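You operate a simulated robot arm through the tools that you are given. There is no shell and no other tool. Be economical: measure what you need, move in short steps, check, and stop when the job is done.

The job below is to be done with a simulated robot arm. You get a single attempt, and the scene is never put back.

## Task
Fetch the 10 amp black switch from the aisle side of the mat by the white machine and set it on the check bench.
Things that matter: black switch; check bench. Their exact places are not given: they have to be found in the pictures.

Only the result counts: the job must be done as asked and must still hold three seconds after the hand-in. Knocking over, shifting, dropping, spilling or breaking anything else fails it.

## Robot
A 7-joint arm with a two-finger parallel gripper on a trunk, on a base that drives. Base frame: it is fixed to the floor where the robot stands at the start and does not move with it; the origin is under the middle of the robot, x ahead of it, y to its left, z up. Units: mm, rad, N and s.
With the tool pointing down near the work surface it reaches from about 340 to 760 mm from the robot's upright axis, wherever it stands. Its first joint turns from -2.007 to 2.007 rad. Places, roughly: check bench [3300, 2400, 800]. Payload 3.91 kg.
Tool frame: the origin (TCP) lies between the finger pads and is the grasp point; the fingertips stand 30 mm ahead of it; z points along the fingers, y is the line along which they close. Largest opening 110 mm; finger width 20, thickness 10; the body of the gripper, 48 by 112 mm, starts 55 mm behind the TCP.
Orientation is told as [roll, pitch, yaw] about the base's x, y, z axes, in that order, counted from this pose: with the fingers straight down and closing along the base's y, the tool's x points along the base's -x, its y along +y and its z along -z.

## Interface
- The arm moves only by the tool servo_tool. Its argument "commands" is a list of rows, each a list of 7 numbers: the shift along the tool's x, y, z in cm, then the turn, a rotation vector about the tool's x, y, z in rad, then the gripper command, from -1 (fully open) to 1 (shut), values between in proportion. In form: [[dx, dy, dz, wx, wy, wz, fingers], ...]. A call has 1 to 12 rows; each row shifts and turns the commanded pose from where the row before left it, along the tool's axes as they then stand. Rows are played at 5 a second. More than 50 mm and 0.15 rad between two rows, or a gripper value outside its range, and nothing of the call is played. A pose out of reach is approached as far as the arm can. The call stops where the force on the tool passes 40 N (or 10 N more than at its start, if that is more) or the arm is blocked; 0.2 s more then pass. The fingers move at their own pace (about 108 mm/s each) and stop on an object; they squeeze with about 31 N. The grip force told is the motor's: it shows also when the fingers shut on nothing. Time passes only in rows, and 0.2 s behind the last, so rows that do not move let the fingers close. The reply holds the time, the measured pose of the TCP, the force on the tool along the base axes, the opening and the grip force, in the units named above and with some noise.
- Cameras (640 x 400 px; columns grow to the right, rows downward): "scene" is now at [15.1, 157.9, 1450.2]; the picture's right is [0.07, -1.00, 0.00], its down [-0.80, -0.05, -0.59] and it looks along [0.59, 0.04, -0.80] (base axes); focal length 248 px, centre (320, 200). "wrist" rides on the gripper at [72, 17, -103] in the tool frame; the picture's right is [-0.23, 0.97, 0.00], its down [-0.76, -0.18, -0.62] and it looks along [-0.61, -0.14, 0.78] (tool axes); focal length 222 px, centre (320, 200).
- camera(camera): a new picture of that camera. No time passes.
- slide_trunk(by): slides the trunk up (or, below 0, down) by that many mm; the arm and the scene camera ride with it, the base frame stays. It gives what a move gives, with no picture.
- drive_base(legs): drives the robot by 1 to 6 legs, each [ahead, turn to the left] in mm and rad, along the robot's own axes; the way and the turn of a leg run together, so that a leg with both is an arc; at most 1500 mm and 3.142 rad a leg. The arm and the cameras ride along, it lands a little off, and it stops where it bumps. It gives what a move gives.
- turn_head(pan, tilt): turns the head with the scene camera to pan (to the left, within 2.705 rad either way) and tilt (down, from -0.506 to 1.204), counted from straight ahead of the robot. It gives what a move gives.
- pixel_to_xyz(camera, pixels): there is no depth. For up to 12 entries [column, row, z] of the newest picture of that camera ("zoom" is the newest enlarged one), the place [x, y] in the base frame at which the ray of that pixel passes the height z, good to about 3 mm. No time passes.
- inspect(camera, box): a new picture of the part [left, top, right, bottom] of that camera's present view, enlarged. No time passes.
- finish_job(): hands the job in; it is judged then, once.

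Work in short steps. Measure before you move; look again where a grasp or a placing could have gone wrong, and mend it. You have 80 turns and 60 pictures in all, those below and enlarged ones among them. Open the gripper and draw the arm clear of the work before you hand the job in, unless the task says otherwise; then end with one line.

The tools are called by a JSON object that holds its "name" and its "arguments". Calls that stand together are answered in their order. servo_tool: Moves the arm, as the interface text tells. Its arguments: {"type":"object","properties":{"commands":{"type":"array"}},"required":["commands"]} The other tools are called the same way: slide_trunk (by) slides the trunk up or down; drive_base (legs) drives the base; turn_head (pan, tilt) turns the head that bears the scene camera; camera (camera) takes a picture; pixel_to_xyz (camera, pixels) gives the place at which the rays of pixels pass given heights; inspect (camera, box) takes an enlarged picture of a part of a camera's view; finish_job () hands the job in.

At the start:

```text
time: 0.0
tcp_pos: [441.8, 161.5, 878.4]
tool_rot: [0.001, 0.0, 0.0]
contact_force: [0.0, 0.0, 0.0]
width: 109.8
grip_force: 0.0
trunk travel left (down, up): [-575.0, 415.0]
robot x, y, heading: [-1.1, -1.7, 0.003]
head pan, tilt: [0.066, 0.934]
```

scene: 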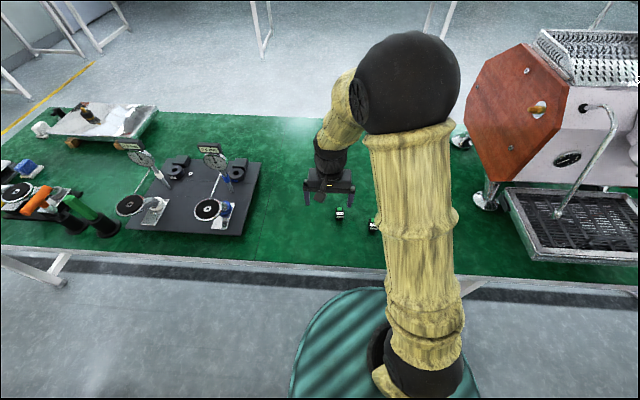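
wrist: 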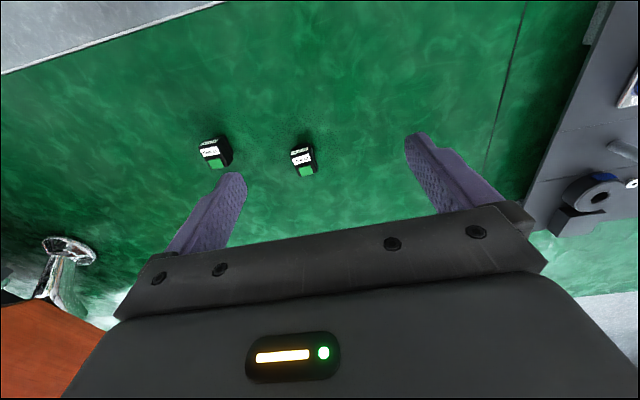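

Two small black switches with labels show in the wrist view at about (215,152) and (303,160). I enlarge them to read the labels, and the scene for others.

{"name": "inspect", "arguments": {"camera": "wrist", "box": [180, 120, 340, 220]}}

{"name": "inspect", "arguments": {"camera": "scene", "box": [260, 150, 420, 250]}}

{"name": "pixel_to_xyz", "arguments": {"camera": "wrist", "pixels": [[215, 152, 670], [303, 160, 670], [320, 15, 660]]}}

```text
4.00 times, centred on (260, 170) of wrist
```

zoom: 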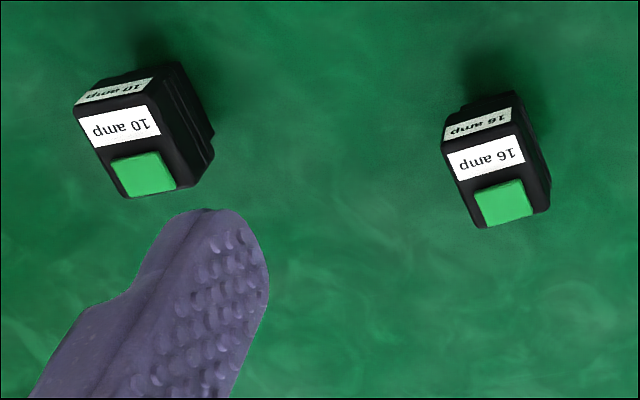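

```text
4.00 times, centred on (340, 200) of scene
```

zoom: 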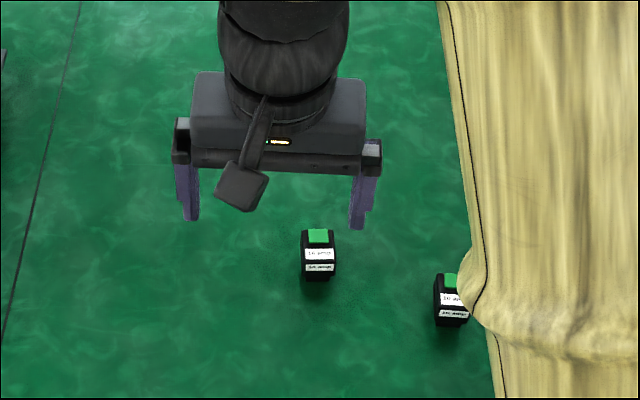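

```text
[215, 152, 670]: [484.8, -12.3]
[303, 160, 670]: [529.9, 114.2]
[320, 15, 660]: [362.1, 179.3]
```

The switch at (215,152) reads 10 amp, and the other reads 16 amp. The arm hides part of the mat, so I look around for any other switches and for the check bench.

{"name": "turn_head", "arguments": {"pan": -0.6, "tilt": 0.7}}

{"name": "camera", "arguments": {"camera": "scene"}}

{"name": "turn_head", "arguments": {"pan": 0.7, "tilt": 0.35}}

{"name": "camera", "arguments": {"camera": "scene"}}

```text
time: 1.0
tcp_pos: [442.2, 162.0, 878.5]
tool_rot: [-0.001, 0.0, 0.0]
contact_force: [0.6, -0.4, -0.9]
width: 110.1
grip_force: 0.1
trunk travel left (down, up): [-575.0, 415.0]
robot x, y, heading: [-4.2, 3.6, 0.002]
head pan, tilt: [-0.6, 0.7]
```

```text
55 pictures are left
```

scene: 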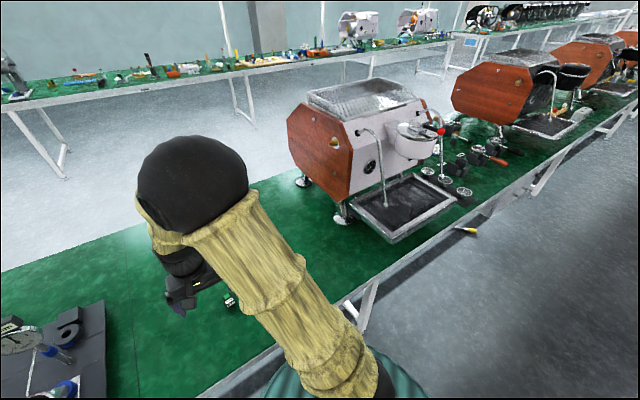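

```text
time: 2.5
tcp_pos: [443.5, 161.8, 878.8]
tool_rot: [0.0, 0.0, 0.0]
contact_force: [0.0, -0.4, -0.8]
width: 109.7
grip_force: 0.0
trunk travel left (down, up): [-575.0, 415.0]
robot x, y, heading: [-0.8, 3.1, -0.002]
head pan, tilt: [0.7, 0.351]
```

```text
54 pictures are left
```

scene: 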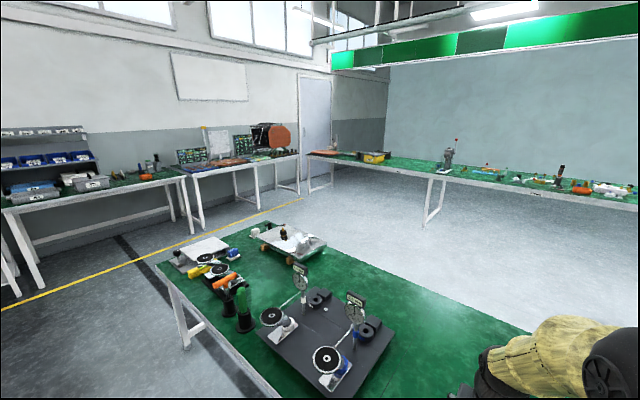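

The far bench's left end at about (345,155) fits the bearing of the check bench. I enlarge it.

{"name": "inspect", "arguments": {"camera": "scene", "box": [280, 110, 480, 235]}}

{"name": "pixel_to_xyz", "arguments": {"camera": "scene", "pixels": [[345, 158, 800], [308, 154, 800], [430, 176, 800], [640, 208, 800], [640, 188, 800]]}}

{"name": "turn_head", "arguments": {"pan": 0.3, "tilt": 0.7}}

{"name": "camera", "arguments": {"camera": "scene"}}

```text
3.20 times, centred on (380, 172) of scene
```

zoom: 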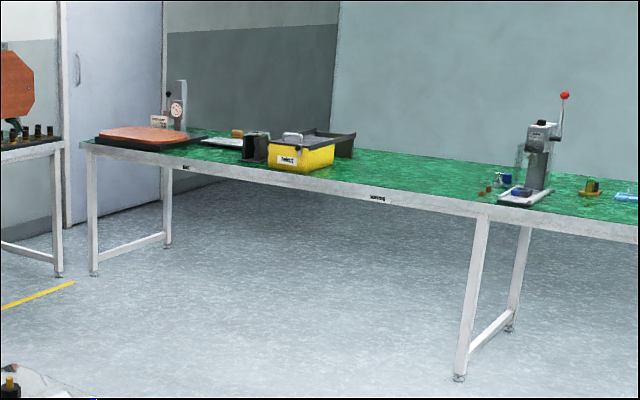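

```text
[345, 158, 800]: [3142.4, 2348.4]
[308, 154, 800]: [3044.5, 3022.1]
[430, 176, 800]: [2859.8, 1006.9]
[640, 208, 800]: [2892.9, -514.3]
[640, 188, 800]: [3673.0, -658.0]
```

```text
time: 3.4
tcp_pos: [443.0, 159.7, 878.7]
tool_rot: [0.001, 0.0, -0.003]
contact_force: [0.9, -0.3, 0.1]
width: 110.3
grip_force: 0.0
trunk travel left (down, up): [-575.0, 415.0]
robot x, y, heading: [-1.5, -1.4, 0.001]
head pan, tilt: [0.3, 0.7]
```

```text
52 pictures are left
```

scene: 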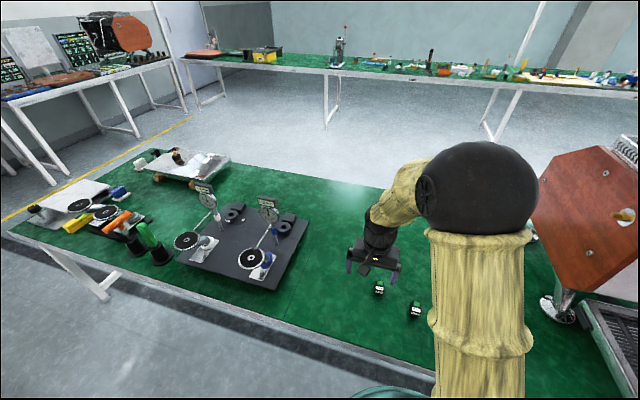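

The 10 amp switch is the nearer one, on the robot's (aisle) side, at about (485,-12). I move above it and look with the wrist camera, which also checks for other switches.

{"name": "servo_tool", "arguments": {"commands": [[-1, -4, 0, 0, 0, 0, -1], [-1, -4, 0, 0, 0, 0, -1], [-1, -4, 0, 0, 0, 0, -1], [-1, -4, 0, 0, 0, 0, -1], [0, -1, 0, 0, 0, 0, -1], [0, 0, 0, 0, 0, 0, -1]]}}

{"name": "camera", "arguments": {"camera": "wrist"}}

{"name": "camera", "arguments": {"camera": "scene"}}

```text
time: 4.8
tcp_pos: [484.6, -9.9, 878.8]
tool_rot: [0.002, 0.0, 0.001]
contact_force: [0.7, -0.5, 0.5]
width: 110.1
grip_force: 0.0
trunk travel left (down, up): [-575.0, 415.0]
robot x, y, heading: [0.0, 1.8, 0.001]
head pan, tilt: [0.3, 0.7]
```

```text
51 pictures are left
```

wrist: 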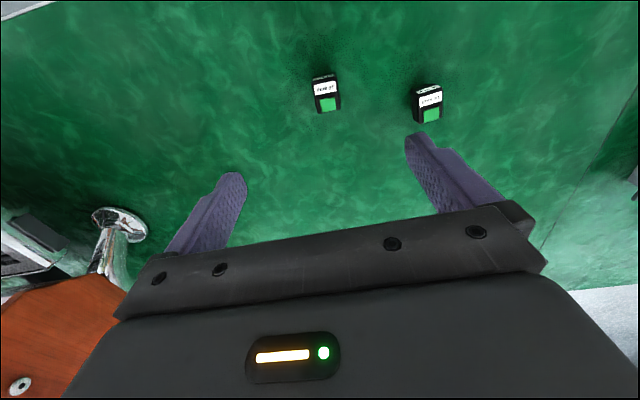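

```text
50 pictures are left
```

scene: 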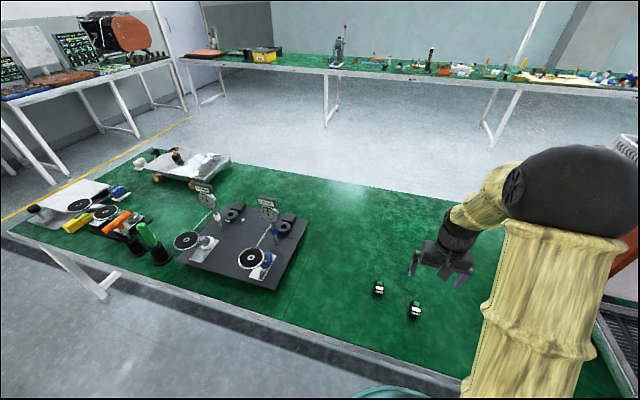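

Only two switches are on the mat; I measure the 10 amp one again in both views.

{"name": "inspect", "arguments": {"camera": "wrist", "box": [280, 50, 464, 165]}}

{"name": "inspect", "arguments": {"camera": "scene", "box": [360, 265, 440, 325]}}

{"name": "pixel_to_xyz", "arguments": {"camera": "wrist", "pixels": [[327, 95, 690], [327, 95, 670], [429, 105, 690], [325, 74, 680], [341, 110, 660], [317, 114, 660]]}}

{"name": "pixel_to_xyz", "arguments": {"camera": "scene", "pixels": [[415, 304, 690], [415, 319, 660], [379, 283, 690], [379, 296, 660]]}}

```text
3.48 times, centred on (372, 108) of wrist
```

zoom: 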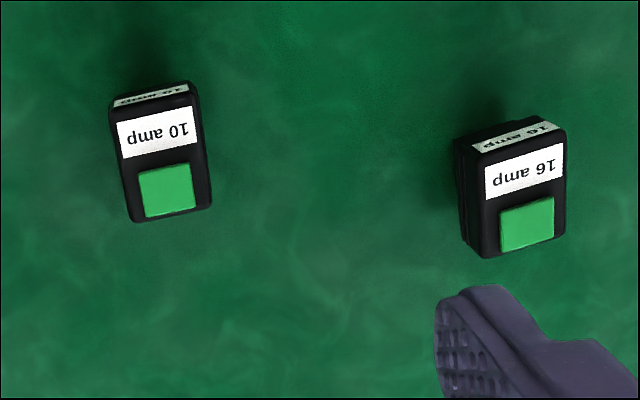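

```text
6.67 times, centred on (400, 295) of scene
```

zoom: 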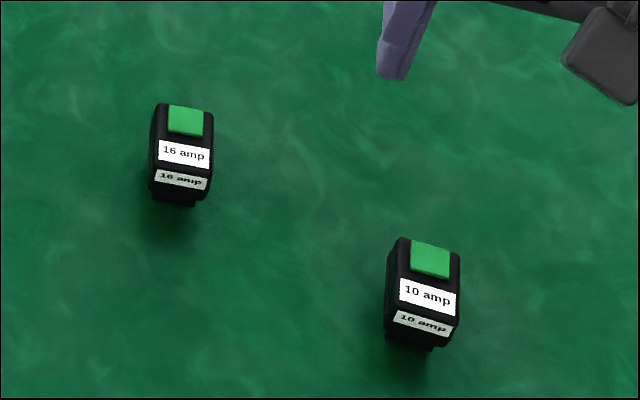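

```text
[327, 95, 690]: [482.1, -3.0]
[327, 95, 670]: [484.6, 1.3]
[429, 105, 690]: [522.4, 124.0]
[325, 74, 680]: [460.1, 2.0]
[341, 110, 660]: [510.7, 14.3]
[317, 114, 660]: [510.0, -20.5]
```

```text
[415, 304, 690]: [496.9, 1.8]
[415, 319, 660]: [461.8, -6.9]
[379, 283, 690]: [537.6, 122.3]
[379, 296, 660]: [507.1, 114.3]
```

I fit the top's height by comparing its near and far edges in both cameras.

{"name": "pixel_to_xyz", "arguments": {"camera": "wrist", "pixels": [[324.5, 80, 680], [324.5, 80, 700], [324.5, 80, 720], [328.9, 112.6, 680], [328.9, 112.6, 700], [328.9, 112.6, 720], [313.5, 86, 700], [336.5, 80, 700], [319, 113.5, 700], [340, 109.5, 700]]}}

{"name": "pixel_to_xyz", "arguments": {"camera": "scene", "pixels": [[415.7, 311.5, 680], [415.7, 311.5, 700], [415.7, 311.5, 720], [416.5, 300.8, 680], [416.5, 300.8, 700], [416.5, 300.8, 720], [413, 317, 660]]}}

```text
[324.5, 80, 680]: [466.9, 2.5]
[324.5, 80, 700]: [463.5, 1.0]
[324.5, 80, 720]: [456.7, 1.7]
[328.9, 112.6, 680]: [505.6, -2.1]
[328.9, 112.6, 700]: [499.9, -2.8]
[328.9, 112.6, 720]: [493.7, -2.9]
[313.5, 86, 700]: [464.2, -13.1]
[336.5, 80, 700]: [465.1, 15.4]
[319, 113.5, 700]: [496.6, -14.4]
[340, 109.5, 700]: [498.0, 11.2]
```

```text
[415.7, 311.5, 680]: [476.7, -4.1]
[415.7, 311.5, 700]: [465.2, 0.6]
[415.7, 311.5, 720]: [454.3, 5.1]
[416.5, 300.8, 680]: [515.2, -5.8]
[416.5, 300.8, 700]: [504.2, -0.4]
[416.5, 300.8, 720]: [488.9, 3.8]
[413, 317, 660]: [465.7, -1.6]
```

The top is at z≈703 with its centre at about (482,-1), 28 mm wide in y. I come down to TCP z≈715 first, then check.

{"name": "servo_tool", "arguments": {"commands": [[0.25, 0.9, 0, 0, 0, 0, -1], [0, 0, 4, 0, 0, 0, -1], [0, 0, 4, 0, 0, 0, -1], [0, 0, 4, 0, 0, 0, -1], [0, 0, 3, 0, 0, 0, -1], [0, 0, 1, 0, 0, 0, -1], [0, 0, 0, 0, 0, 0, -1]]}}

{"name": "camera", "arguments": {"camera": "wrist"}}

{"name": "camera", "arguments": {"camera": "scene"}}

```text
time: 6.4
tcp_pos: [480.0, -1.7, 718.5]
tool_rot: [0.0, 0.001, 0.0]
contact_force: [0.0, -0.1, 0.8]
width: 110.0
grip_force: 0.0
trunk travel left (down, up): [-575.0, 415.0]
robot x, y, heading: [-0.2, 1.5, -0.001]
head pan, tilt: [0.3, 0.7]
```

```text
47 pictures are left
```

wrist: 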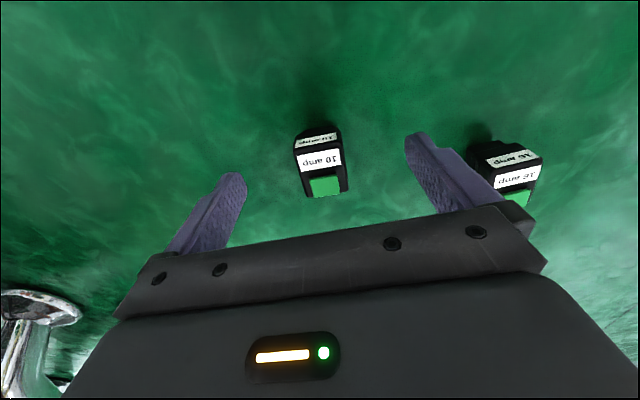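

```text
46 pictures are left
```

scene: 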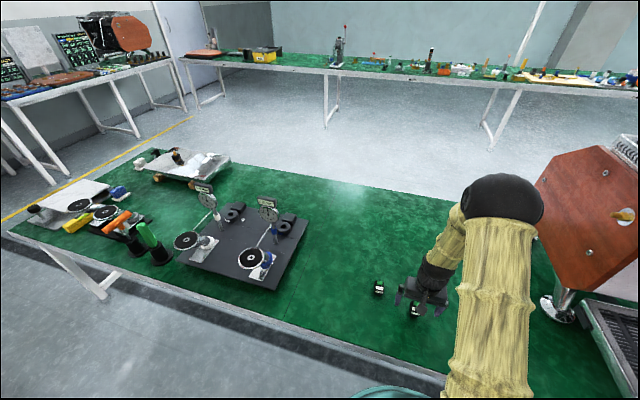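

The switch sits between the fingers at about (322,165). I check its place at this height once more.

{"name": "pixel_to_xyz", "arguments": {"camera": "wrist", "pixels": [[318, 150, 703], [325, 196, 703], [300, 197, 703], [347, 189, 703], [316, 136, 690], [296, 152, 703], [340, 146, 703]]}}

```text
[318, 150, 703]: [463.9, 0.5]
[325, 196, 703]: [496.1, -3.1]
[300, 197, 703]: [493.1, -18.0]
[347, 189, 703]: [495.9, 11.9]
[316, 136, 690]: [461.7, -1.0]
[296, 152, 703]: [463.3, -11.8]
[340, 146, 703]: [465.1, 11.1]
```

The centre is at about (480,-1.5), right under the TCP. I descend 22 mm and close.

{"name": "servo_tool", "arguments": {"commands": [[0, 0, 1.2, 0, 0, 0, -1], [0, 0, 1, 0, 0, 0, -1], [0, 0, 0, 0, 0, 0, -1], [0, 0, 0, 0, 0, 0, 0], [0, 0, 0, 0, 0, 0, 1], [0, 0, 0, 0, 0, 0, 1], [0, 0, 0, 0, 0, 0, 1]]}}

{"name": "camera", "arguments": {"camera": "wrist"}}

```text
time: 8.0
tcp_pos: [481.2, -0.3, 697.0]
tool_rot: [0.0, -0.001, 0.002]
contact_force: [1.3, 0.6, 0.8]
width: 29.1
grip_force: 31.0
trunk travel left (down, up): [-575.0, 415.0]
robot x, y, heading: [1.1, 1.8, 0.002]
head pan, tilt: [0.3, 0.7]
```

```text
45 pictures are left
```

wrist: 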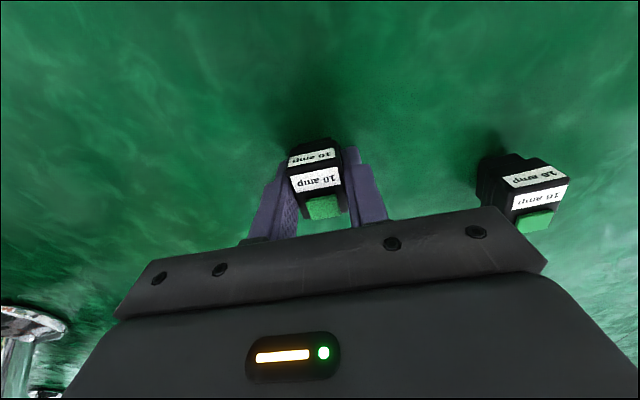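

Held at 29 mm width. I lift straight up.

{"name": "servo_tool", "arguments": {"commands": [[0, 0, -2, 0, 0, 0, 1], [0, 0, -4, 0, 0, 0, 1], [0, 0, -4, 0, 0, 0, 1], [0, 0, -4, 0, 0, 0, 1], [0, 0, -4, 0, 0, 0, 1], [0, 0, -4, 0, 0, 0, 1], [0, 0, -3, 0, 0, 0, 1], [3, 0, 0, 0, 0, 0, 1], [3, 0, 0, 0, 0, 0, 1], [3, 0, 0, 0, 0, 0, 1], [0, 0, 0, 0, 0, 0, 1]]}}

{"name": "camera", "arguments": {"camera": "wrist"}}

{"name": "turn_head", "arguments": {"pan": 1.2, "tilt": 0.6}}

{"name": "camera", "arguments": {"camera": "scene"}}

```text
time: 10.4
tcp_pos: [390.1, 0.9, 946.1]
tool_rot: [0.0, 0.001, 0.001]
contact_force: [0.2, -0.6, 0.1]
width: 29.0
grip_force: 31.3
trunk travel left (down, up): [-575.0, 415.0]
robot x, y, heading: [1.2, -1.7, -0.002]
head pan, tilt: [0.3, 0.7]
```

```text
44 pictures are left
```

wrist: 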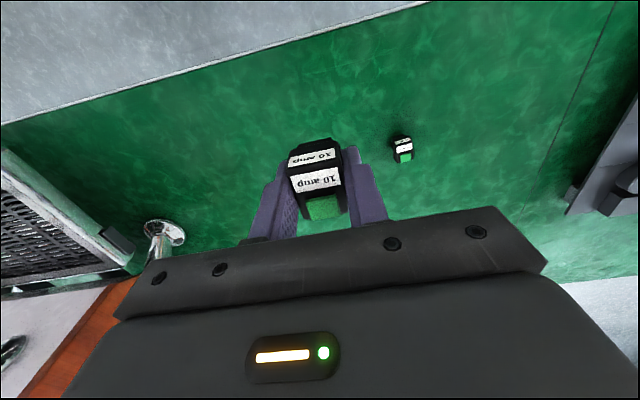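

```text
time: 11.6
tcp_pos: [391.3, 0.7, 945.6]
tool_rot: [-0.001, -0.001, -0.001]
contact_force: [0.3, 1.4, -0.3]
width: 28.9
grip_force: 30.7
trunk travel left (down, up): [-575.0, 415.0]
robot x, y, heading: [0.0, -0.1, -0.002]
head pan, tilt: [1.201, 0.6]
```

```text
43 pictures are left
```

scene: 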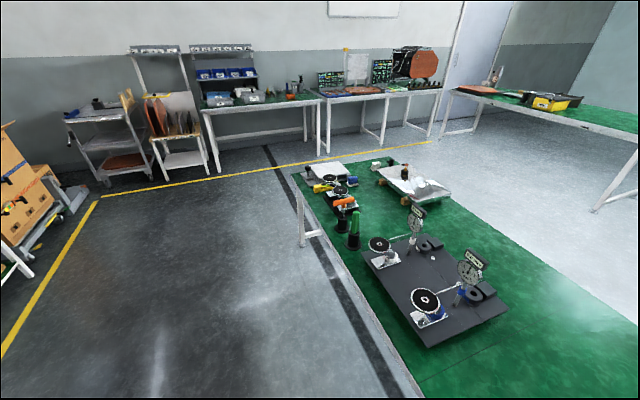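

The floor on the left is clear. I measure the bench's left end, the yellow line and the left benches' feet, and read the far bench's labels.

{"name": "pixel_to_xyz", "arguments": {"camera": "scene", "pixels": [[292, 176, 650], [400, 160, 650], [302, 245, 0], [270, 165, 0], [430, 143, 0], [219, 175, 0], [327, 156, 0], [443, 135, 0], [595, 212, 0], [450, 90, 800], [638, 131, 800], [637, 330, 650]]}}

{"name": "inspect", "arguments": {"camera": "scene", "box": [430, 60, 640, 190]}}

```text
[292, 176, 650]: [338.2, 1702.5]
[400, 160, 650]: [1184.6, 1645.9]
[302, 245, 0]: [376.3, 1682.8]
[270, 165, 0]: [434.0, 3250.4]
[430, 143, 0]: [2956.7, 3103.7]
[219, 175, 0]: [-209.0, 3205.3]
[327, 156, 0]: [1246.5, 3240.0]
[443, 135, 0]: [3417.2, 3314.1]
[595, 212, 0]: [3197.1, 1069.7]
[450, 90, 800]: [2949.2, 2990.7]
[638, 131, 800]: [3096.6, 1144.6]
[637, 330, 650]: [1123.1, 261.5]
```

```text
3.05 times, centred on (535, 125) of scene
```

zoom: 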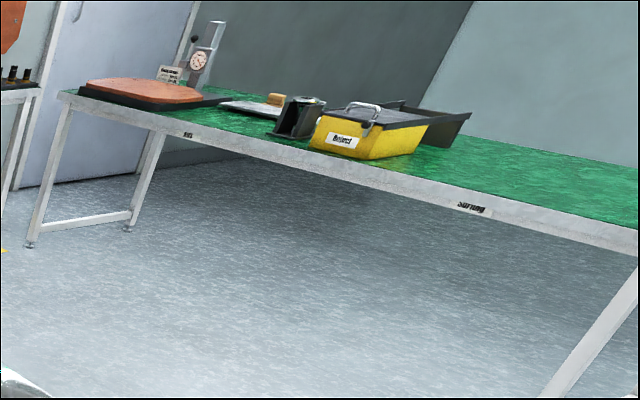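

The bench's left end is at y≈1700, the left benches start at y≈3200, and the far bench's front is at x≈3000. I drive left along the aisle to y≈2400.

{"name": "drive_base", "arguments": {"legs": [[0, 1.571], [1200, 0], [1200, 0]]}}

```text
time: 27.3
tcp_pos: [-34.9, 2811.6, 945.8]
tool_rot: [0.001, 0.001, 1.59]
contact_force: [0.0, -1.7, 0.4]
width: 29.0
grip_force: 31.1
trunk travel left (down, up): [-575.0, 415.0]
robot x, y, heading: [-27.4, 2420.5, 1.59]
head pan, tilt: [1.201, 0.6]
```

Landed well. I turn right to face the far bench and drive ahead, then look.

{"name": "drive_base", "arguments": {"legs": [[0, -1.59], [1400, 0]]}}

{"name": "turn_head", "arguments": {"pan": 0.0, "tilt": 0.35}}

{"name": "camera", "arguments": {"camera": "scene"}}

```text
time: 38.0
tcp_pos: [1737.6, 2370.5, 945.7]
tool_rot: [-0.001, 0.0, -0.031]
contact_force: [0.4, 0.1, 0.0]
width: 29.1
grip_force: 31.2
trunk travel left (down, up): [-575.0, 415.0]
robot x, y, heading: [1348.9, 2383.6, -0.032]
head pan, tilt: [1.201, 0.6]
```

```text
time: 39.5
tcp_pos: [1737.8, 2370.3, 947.4]
tool_rot: [-0.001, 0.001, -0.032]
contact_force: [0.2, 0.7, -0.4]
width: 29.0
grip_force: 30.4
trunk travel left (down, up): [-575.0, 415.0]
robot x, y, heading: [1346.8, 2386.8, -0.033]
head pan, tilt: [0.0, 0.351]
```

```text
41 pictures are left
```

scene: 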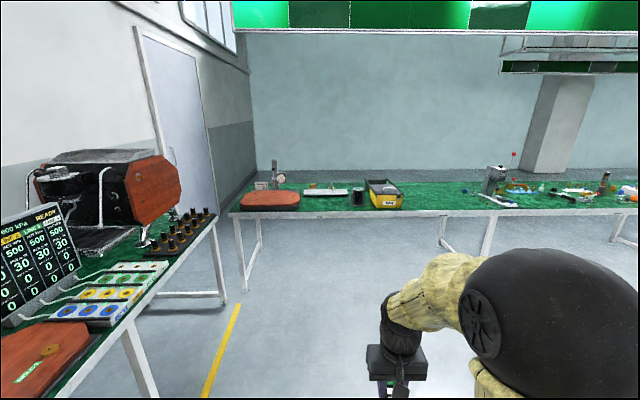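

I enlarge the far bench to read its labels.

{"name": "inspect", "arguments": {"camera": "scene", "box": [225, 150, 425, 275]}}

{"name": "inspect", "arguments": {"camera": "scene", "box": [400, 140, 640, 290]}}

{"name": "pixel_to_xyz", "arguments": {"camera": "scene", "pixels": [[232, 215, 800], [420, 212, 800], [265, 184, 800], [420, 182, 800], [245, 290, 0], [487, 256, 0]]}}

```text
3.20 times, centred on (325, 212) of scene
```

zoom: 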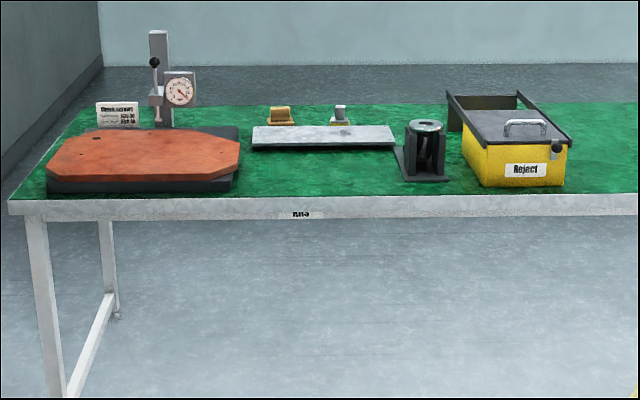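

```text
2.67 times, centred on (520, 215) of scene
```

zoom: 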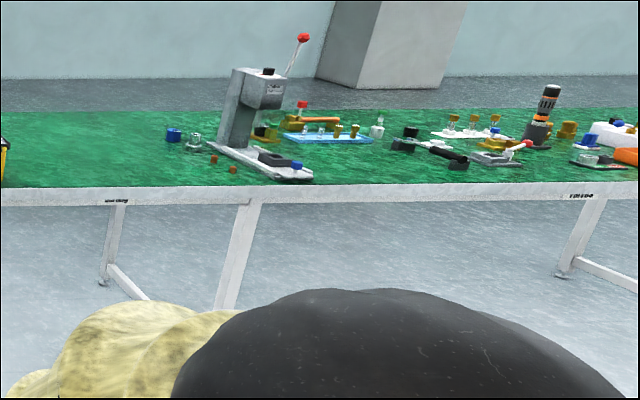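

```text
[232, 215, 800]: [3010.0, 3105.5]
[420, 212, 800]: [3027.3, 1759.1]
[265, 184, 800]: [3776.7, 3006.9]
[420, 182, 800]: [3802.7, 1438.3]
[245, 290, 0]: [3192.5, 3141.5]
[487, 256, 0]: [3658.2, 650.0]
```

The far bench has a gauge, a reject bin and a label at about (320,216) that I can't yet read. I drive closer, to x≈2450, with the hand still short of the bench, and look again.

{"name": "drive_base", "arguments": {"legs": [[1100, 0.032]]}}

{"name": "turn_head", "arguments": {"pan": 0.1, "tilt": 0.6}}

{"name": "camera", "arguments": {"camera": "scene"}}

{"name": "camera", "arguments": {"camera": "wrist"}}

```text
time: 45.0
tcp_pos: [2831.3, 2368.2, 945.5]
tool_rot: [0.0, -0.001, 0.004]
contact_force: [0.2, -0.4, -0.3]
width: 29.0
grip_force: 31.0
trunk travel left (down, up): [-575.0, 415.0]
robot x, y, heading: [2444.3, 2364.8, 0.006]
head pan, tilt: [0.0, 0.351]
```

```text
time: 45.8
tcp_pos: [2831.4, 2368.8, 944.8]
tool_rot: [-0.001, 0.0, 0.002]
contact_force: [0.6, -0.7, 0.2]
width: 28.7
grip_force: 30.9
trunk travel left (down, up): [-575.0, 415.0]
robot x, y, heading: [2439.7, 2365.6, -0.001]
head pan, tilt: [0.099, 0.6]
```

```text
38 pictures are left
```

scene: 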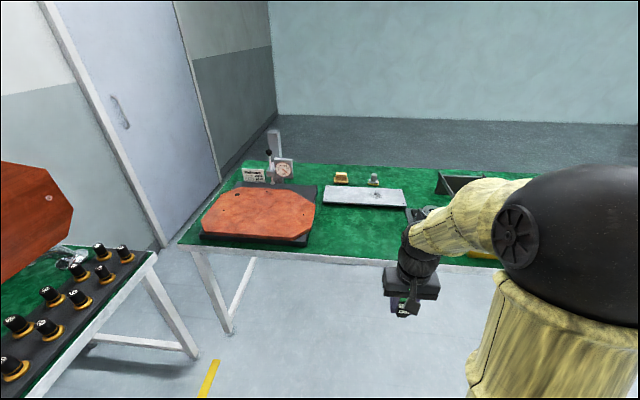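

```text
37 pictures are left
```

wrist: 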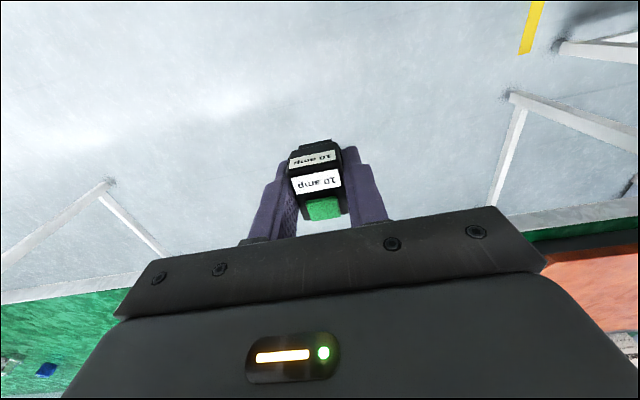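

I look for the front label and the sign near the gauge.

{"name": "inspect", "arguments": {"camera": "scene", "box": [180, 130, 440, 292]}}

{"name": "inspect", "arguments": {"camera": "scene", "box": [320, 245, 368, 275]}}

{"name": "inspect", "arguments": {"camera": "scene", "box": [230, 150, 310, 200]}}

```text
2.46 times, centred on (310, 211) of scene
```

zoom: 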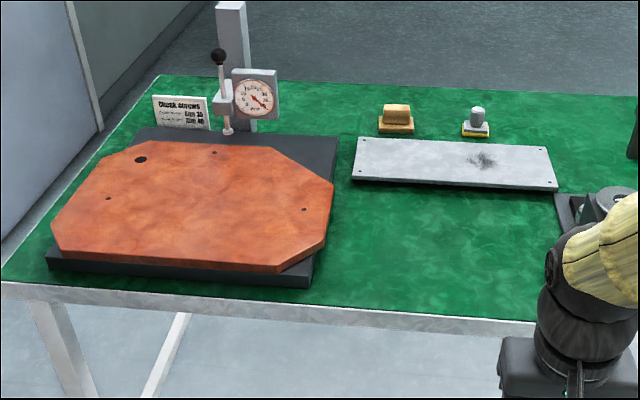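

```text
13.33 times, centred on (344, 260) of scene
```

zoom: 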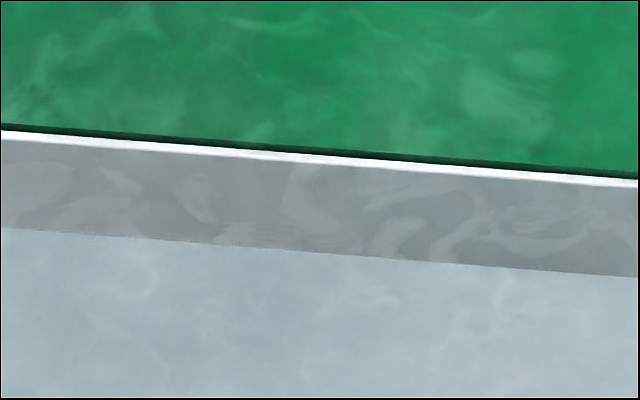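

```text
8.00 times, centred on (270, 175) of scene
```

zoom: 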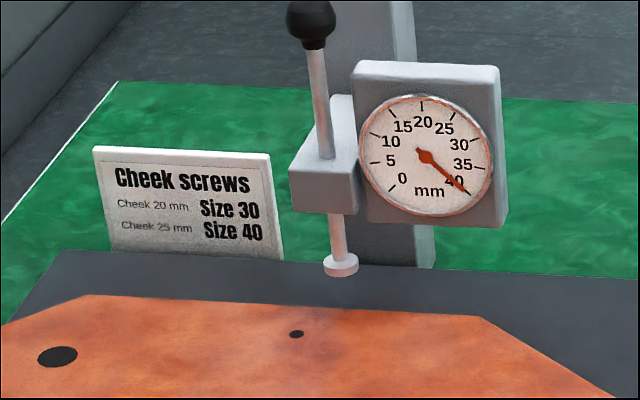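

The stated place lies on this bench, on the free green area between the orange plate and the fixture. I measure spots on it and check the top's height by comparing the corner with the earlier fix.

{"name": "pixel_to_xyz", "arguments": {"camera": "scene", "pixels": [[179, 243, 800], [179, 243, 780], [179, 243, 820], [315, 205, 800], [308, 245, 800], [323, 202, 800], [404, 208, 800], [345, 257, 800], [408, 222, 800], [360, 230, 800], [246, 161, 800]]}}

```text
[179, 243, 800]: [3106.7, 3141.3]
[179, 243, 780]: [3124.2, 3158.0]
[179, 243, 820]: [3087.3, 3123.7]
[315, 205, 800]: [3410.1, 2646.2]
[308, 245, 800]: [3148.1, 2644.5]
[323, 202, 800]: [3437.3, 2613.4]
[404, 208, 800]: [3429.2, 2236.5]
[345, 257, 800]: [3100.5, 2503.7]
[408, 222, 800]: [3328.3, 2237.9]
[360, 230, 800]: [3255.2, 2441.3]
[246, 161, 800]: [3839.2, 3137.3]
```

The free green area spans roughly x 3120–3350, y 2260–2600. I drive 200 mm ahead and measure the surface height with the wrist camera from there.

{"name": "drive_base", "arguments": {"legs": [[200, 0]]}}

{"name": "servo_tool", "arguments": {"commands": [[-4, 1, -2, 0, 0, 0, 1], [-4, 1, -2, 0, 0, 0, 1], [0, 0, 0, 0, 0, 0, 1]]}}

{"name": "turn_head", "arguments": {"pan": 0.1, "tilt": 0.8}}

{"name": "camera", "arguments": {"camera": "scene"}}

{"name": "camera", "arguments": {"camera": "wrist"}}

```text
time: 47.4
tcp_pos: [3032.2, 2370.1, 946.3]
tool_rot: [0.001, 0.0, 0.006]
contact_force: [0.2, -0.3, -0.2]
width: 28.9
grip_force: 31.0
trunk travel left (down, up): [-575.0, 415.0]
robot x, y, heading: [2639.8, 2367.4, -0.003]
head pan, tilt: [0.099, 0.6]
```

```text
time: 48.2
tcp_pos: [3112.6, 2389.9, 986.1]
tool_rot: [-0.001, 0.0, 0.006]
contact_force: [0.5, -0.2, -0.6]
width: 28.8
grip_force: 31.2
trunk travel left (down, up): [-575.0, 415.0]
robot x, y, heading: [2641.4, 2366.0, 0.006]
head pan, tilt: [0.099, 0.6]
```

```text
time: 49.0
tcp_pos: [3111.6, 2390.1, 985.7]
tool_rot: [0.001, 0.001, 0.007]
contact_force: [0.2, -0.1, -0.4]
width: 29.1
grip_force: 30.9
trunk travel left (down, up): [-575.0, 415.0]
robot x, y, heading: [2641.7, 2366.9, 0.007]
head pan, tilt: [0.099, 0.799]
```

```text
33 pictures are left
```

scene: 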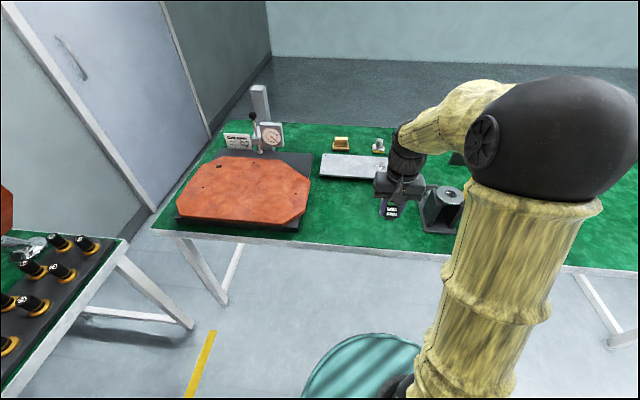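

```text
32 pictures are left
```

wrist: 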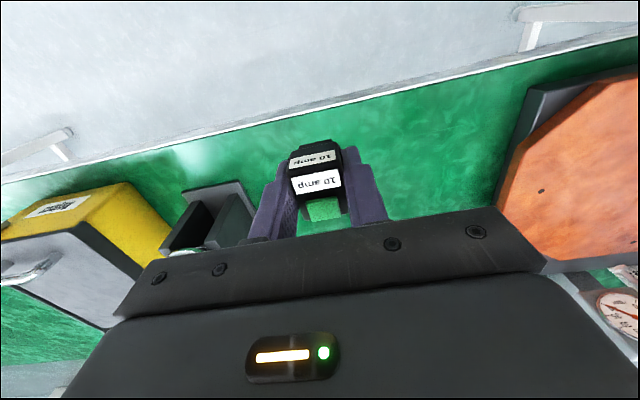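

I compare the front mat edge and the plate's near-right corner (scene (298,228), wrist (527,88)) at several heights to fix the bench top.

{"name": "pixel_to_xyz", "arguments": {"camera": "scene", "pixels": [[345, 247, 740], [345, 247, 770], [345, 247, 800], [345, 247, 830], [298, 228, 770], [298, 228, 800], [298, 228, 830], [424, 231, 800], [418, 210, 800], [387, 178, 800]]}}

{"name": "pixel_to_xyz", "arguments": {"camera": "wrist", "pixels": [[420, 85, 740], [420, 85, 770], [420, 85, 800], [420, 85, 830], [527, 88, 770], [527, 88, 800], [527, 88, 830], [245, 183, 800], [255, 215, 800], [165, 240, 800]]}}

{"name": "inspect", "arguments": {"camera": "wrist", "box": [240, 60, 560, 260]}}

{"name": "inspect", "arguments": {"camera": "scene", "box": [290, 150, 482, 270]}}

```text
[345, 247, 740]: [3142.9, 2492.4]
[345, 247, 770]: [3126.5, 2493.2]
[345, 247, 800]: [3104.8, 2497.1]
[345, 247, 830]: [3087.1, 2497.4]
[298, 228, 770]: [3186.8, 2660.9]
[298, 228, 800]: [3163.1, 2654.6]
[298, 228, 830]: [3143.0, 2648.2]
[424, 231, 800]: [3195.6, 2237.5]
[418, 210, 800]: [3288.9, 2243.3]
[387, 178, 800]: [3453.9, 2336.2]
```

```text
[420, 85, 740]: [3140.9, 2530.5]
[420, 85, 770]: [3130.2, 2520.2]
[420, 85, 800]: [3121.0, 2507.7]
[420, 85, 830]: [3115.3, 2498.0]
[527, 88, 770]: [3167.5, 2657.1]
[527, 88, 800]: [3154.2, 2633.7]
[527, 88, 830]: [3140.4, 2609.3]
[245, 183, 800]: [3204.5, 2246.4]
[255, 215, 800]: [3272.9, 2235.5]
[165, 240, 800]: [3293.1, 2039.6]
```

```text
2.00 times, centred on (400, 160) of wrist
```

zoom: 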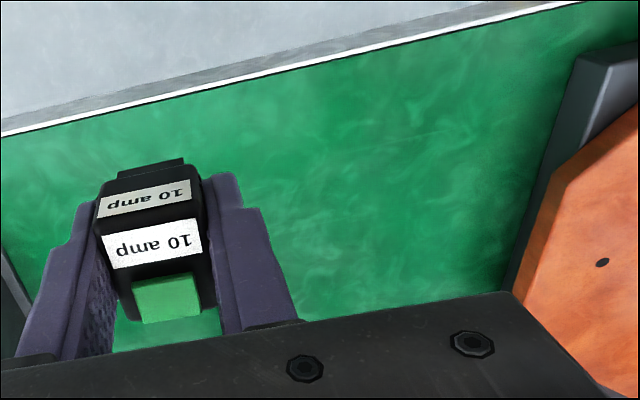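

```text
3.33 times, centred on (386, 210) of scene
```

zoom: 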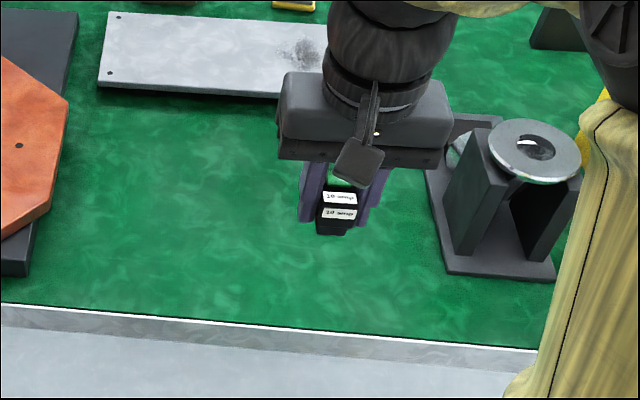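

The bench top is around z 770–800, and a free spot is at about (3215,2450), 190 mm or more from neighbours in y. I move over it and down to TCP z≈870.

{"name": "servo_tool", "arguments": {"commands": [[-4, 2, 0, 0, 0, 0, 1], [-4, 2, 0, 0, 0, 0, 1], [-2.3, 2, 0, 0, 0, 0, 1], [0, 0, 4, 0, 0, 0, 1], [0, 0, 4, 0, 0, 0, 1], [0, 0, 3.5, 0, 0, 0, 1], [0, 0, 0, 0, 0, 0, 1]]}}

{"name": "camera", "arguments": {"camera": "scene"}}

{"name": "camera", "arguments": {"camera": "wrist"}}

```text
time: 50.5
tcp_pos: [3212.2, 2449.6, 873.0]
tool_rot: [0.0, -0.001, 0.005]
contact_force: [0.0, -0.2, -0.9]
width: 28.7
grip_force: 31.0
trunk travel left (down, up): [-575.0, 415.0]
robot x, y, heading: [2638.1, 2368.2, 0.003]
head pan, tilt: [0.099, 0.799]
```

```text
29 pictures are left
```

scene: 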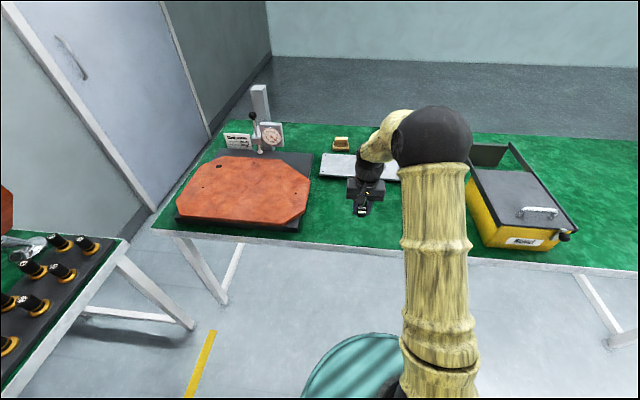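

```text
28 pictures are left
```

wrist: 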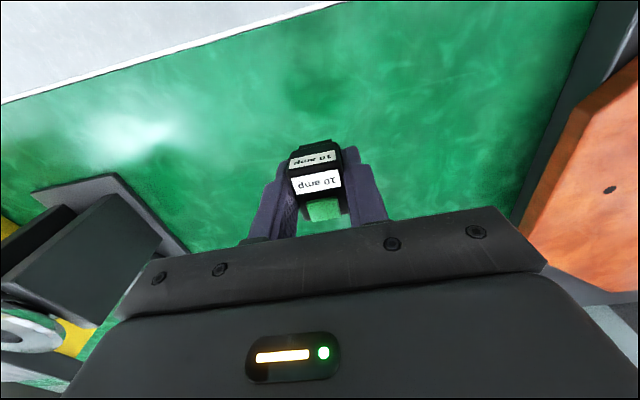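

The spot is clear. I check the height with the front edge once more, with better parallax now.

{"name": "pixel_to_xyz", "arguments": {"camera": "wrist", "pixels": [[230, 39, 770], [230, 39, 785], [230, 39, 800], [230, 39, 815], [115, 175, 780], [115, 175, 800]]}}

{"name": "pixel_to_xyz", "arguments": {"camera": "scene", "pixels": [[360, 248, 770], [360, 248, 785], [360, 248, 800], [360, 248, 815]]}}

{"name": "inspect", "arguments": {"camera": "scene", "box": [320, 180, 416, 260]}}

```text
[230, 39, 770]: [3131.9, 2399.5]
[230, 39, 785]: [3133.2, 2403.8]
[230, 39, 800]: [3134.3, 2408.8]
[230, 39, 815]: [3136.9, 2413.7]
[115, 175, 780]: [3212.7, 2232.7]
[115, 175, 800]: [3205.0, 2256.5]
```

```text
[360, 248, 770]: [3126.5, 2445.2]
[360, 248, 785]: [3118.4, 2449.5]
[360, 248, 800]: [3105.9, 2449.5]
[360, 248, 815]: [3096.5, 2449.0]
```

```text
5.00 times, centred on (368, 220) of scene
```

zoom: 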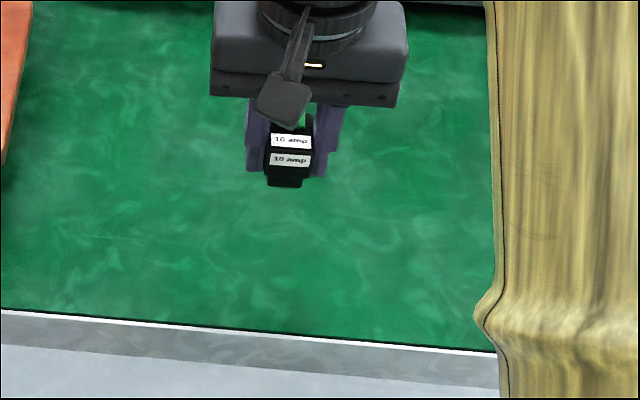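

The edge fits best at z≈765–775, so contact should come at TCP z≈805. I descend to about 825, then in fine steps.

{"name": "servo_tool", "arguments": {"commands": [[0, 0, 2.5, 0, 0, 0, 1], [0, 0, 2, 0, 0, 0, 1], [0, 0, 0, 0, 0, 0, 1]]}}

{"name": "inspect", "arguments": {"camera": "scene", "box": [320, 180, 416, 240]}}

{"name": "camera", "arguments": {"camera": "wrist"}}

```text
time: 51.4
tcp_pos: [3213.1, 2450.4, 826.0]
tool_rot: [-0.001, 0.0, 0.005]
contact_force: [-0.3, -0.3, -0.1]
width: 28.9
grip_force: 31.1
trunk travel left (down, up): [-575.0, 415.0]
robot x, y, heading: [2644.3, 2365.1, 0.007]
head pan, tilt: [0.099, 0.799]
```

```text
6.67 times, centred on (368, 210) of scene
```

zoom: 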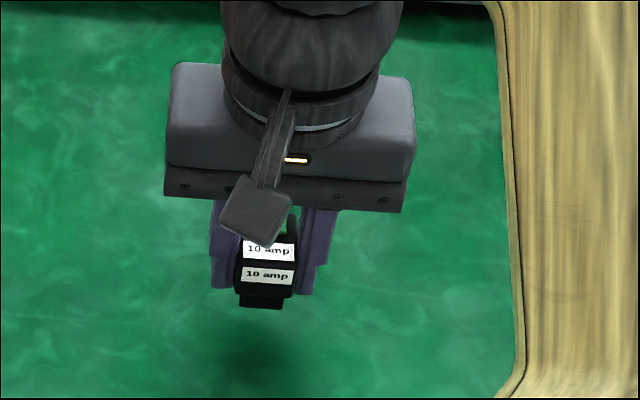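

```text
25 pictures are left
```

wrist: 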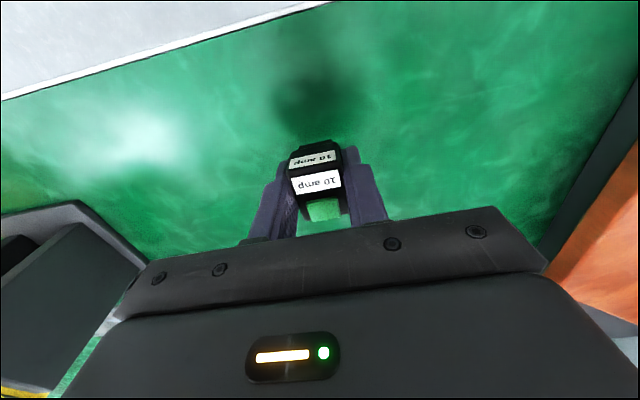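

The shadow shows still a gap. I go down in 3 mm steps.

{"name": "servo_tool", "arguments": {"commands": [[0, 0, 0.4, 0, 0, 0, 1], [0, 0, 0.4, 0, 0, 0, 1], [0, 0, 0.3, 0, 0, 0, 1], [0, 0, 0.3, 0, 0, 0, 1], [0, 0, 0, 0, 0, 0, 1]]}}

{"name": "inspect", "arguments": {"camera": "wrist", "box": [240, 60, 400, 160]}}

```text
time: 52.5
tcp_pos: [3214.1, 2450.4, 811.4]
tool_rot: [0.0, 0.002, 0.004]
contact_force: [-0.9, 0.0, -0.3]
width: 29.1
grip_force: 30.6
trunk travel left (down, up): [-575.0, 415.0]
robot x, y, heading: [2641.1, 2363.0, 0.001]
head pan, tilt: [0.099, 0.799]
```

```text
4.00 times, centred on (320, 110) of wrist
```

zoom: 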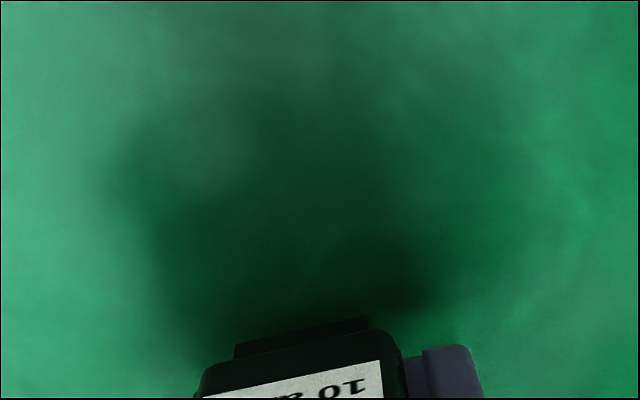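

Near the surface but not touching. I continue in 2 mm steps until the force shows contact.

{"name": "servo_tool", "arguments": {"commands": [[0, 0, 0.2, 0, 0, 0, 1], [0, 0, 0.2, 0, 0, 0, 1], [0, 0, 0.2, 0, 0, 0, 1], [0, 0, 0, 0, 0, 0, 1]]}}

```text
time: 53.5
tcp_pos: [3213.4, 2451.9, 806.9]
tool_rot: [0.0, -0.002, 0.006]
contact_force: [-1.5, 0.9, 9.1]
width: 29.0
grip_force: 31.1
trunk travel left (down, up): [-575.0, 415.0]
robot x, y, heading: [2640.8, 2366.8, 0.004]
head pan, tilt: [0.099, 0.799]
```

Contact: 9 N upward at z≈807. I open gently and rise.

{"name": "servo_tool", "arguments": {"commands": [[0, 0, 0, 0, 0, 0, 0.4], [0, 0, 0, 0, 0, 0, 0], [0, 0, 0, 0, 0, 0, -0.3], [0, 0, 0, 0, 0, 0, -0.3], [0, 0, -2, 0, 0, 0, -0.3], [0, 0, -4, 0, 0, 0, -0.3], [0, 0, -4, 0, 0, 0, -0.3], [0, 0, -4, 0, 0, 0, -0.3], [4, 0, 0, 0, 0, 0, -0.3], [4, 0, 0, 0, 0, 0, -0.3], [4, 0, 0, 0, 0, 0, -0.3], [0, 0, 0, 0, 0, 0, -0.3]]}}

{"name": "camera", "arguments": {"camera": "wrist"}}

{"name": "inspect", "arguments": {"camera": "scene", "box": [290, 150, 482, 270]}}

```text
time: 56.1
tcp_pos: [3094.2, 2452.3, 945.8]
tool_rot: [0.0, -0.001, 0.005]
contact_force: [0.7, -0.5, -0.9]
width: 71.5
grip_force: 0.0
trunk travel left (down, up): [-575.0, 415.0]
robot x, y, heading: [2644.5, 2367.8, 0.013]
head pan, tilt: [0.099, 0.799]
```

```text
23 pictures are left
```

wrist: 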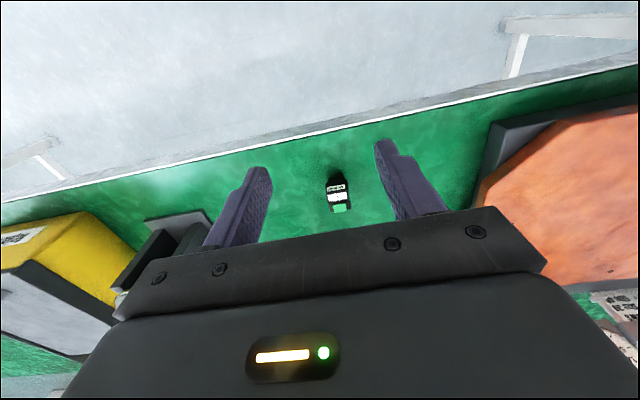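

```text
3.33 times, centred on (386, 210) of scene
```

zoom: 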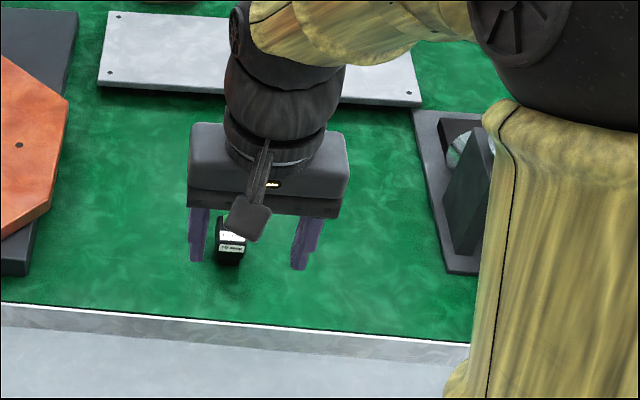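

The switch stands upright on the bench. I back off to draw the arm clear and read the bench's label for certainty.

{"name": "drive_base", "arguments": {"legs": [[-700, 0]]}}

{"name": "turn_head", "arguments": {"pan": 0.1, "tilt": 0.5}}

{"name": "camera", "arguments": {"camera": "scene"}}

```text
time: 60.0
tcp_pos: [2389.7, 2447.6, 946.1]
tool_rot: [-0.001, 0.0, -0.003]
contact_force: [-0.4, 0.5, -0.3]
width: 71.6
grip_force: 0.2
trunk travel left (down, up): [-575.0, 415.0]
robot x, y, heading: [1935.7, 2365.1, 0.002]
head pan, tilt: [0.099, 0.799]
```

```text
time: 60.8
tcp_pos: [2389.4, 2447.7, 944.5]
tool_rot: [-0.002, 0.001, -0.002]
contact_force: [-0.5, 0.7, -0.3]
width: 71.6
grip_force: 0.1
trunk travel left (down, up): [-575.0, 415.0]
robot x, y, heading: [1933.4, 2369.0, 0.002]
head pan, tilt: [0.099, 0.499]
```

```text
21 pictures are left
```

scene: 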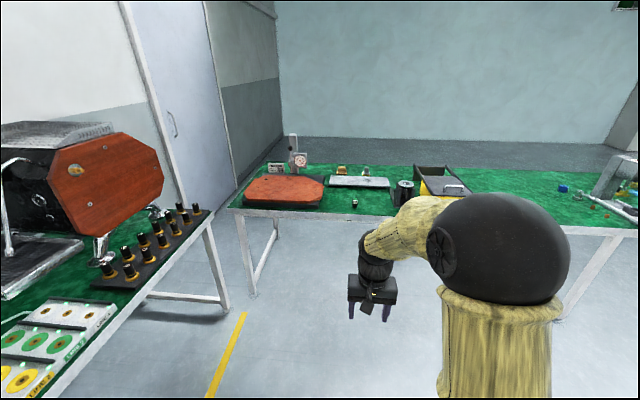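

I enlarge the front edge around (345,218).

{"name": "inspect", "arguments": {"camera": "scene", "box": [310, 185, 390, 235]}}

```text
8.00 times, centred on (350, 210) of scene
```

zoom: 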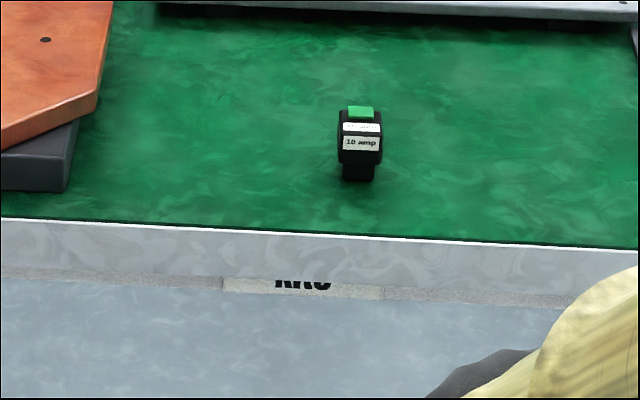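

The 10 amp switch stands alone and upright on the bench at the stated check-bench place, and the arm is clear. I hand the job in.

{"name": "finish_job", "arguments": {}}

```text
The job is handed in.
```

I set the 10 amp black switch upright on the bench at the place given for the check bench and handed the job in. I could not read that bench's label, so I went by the place you gave.
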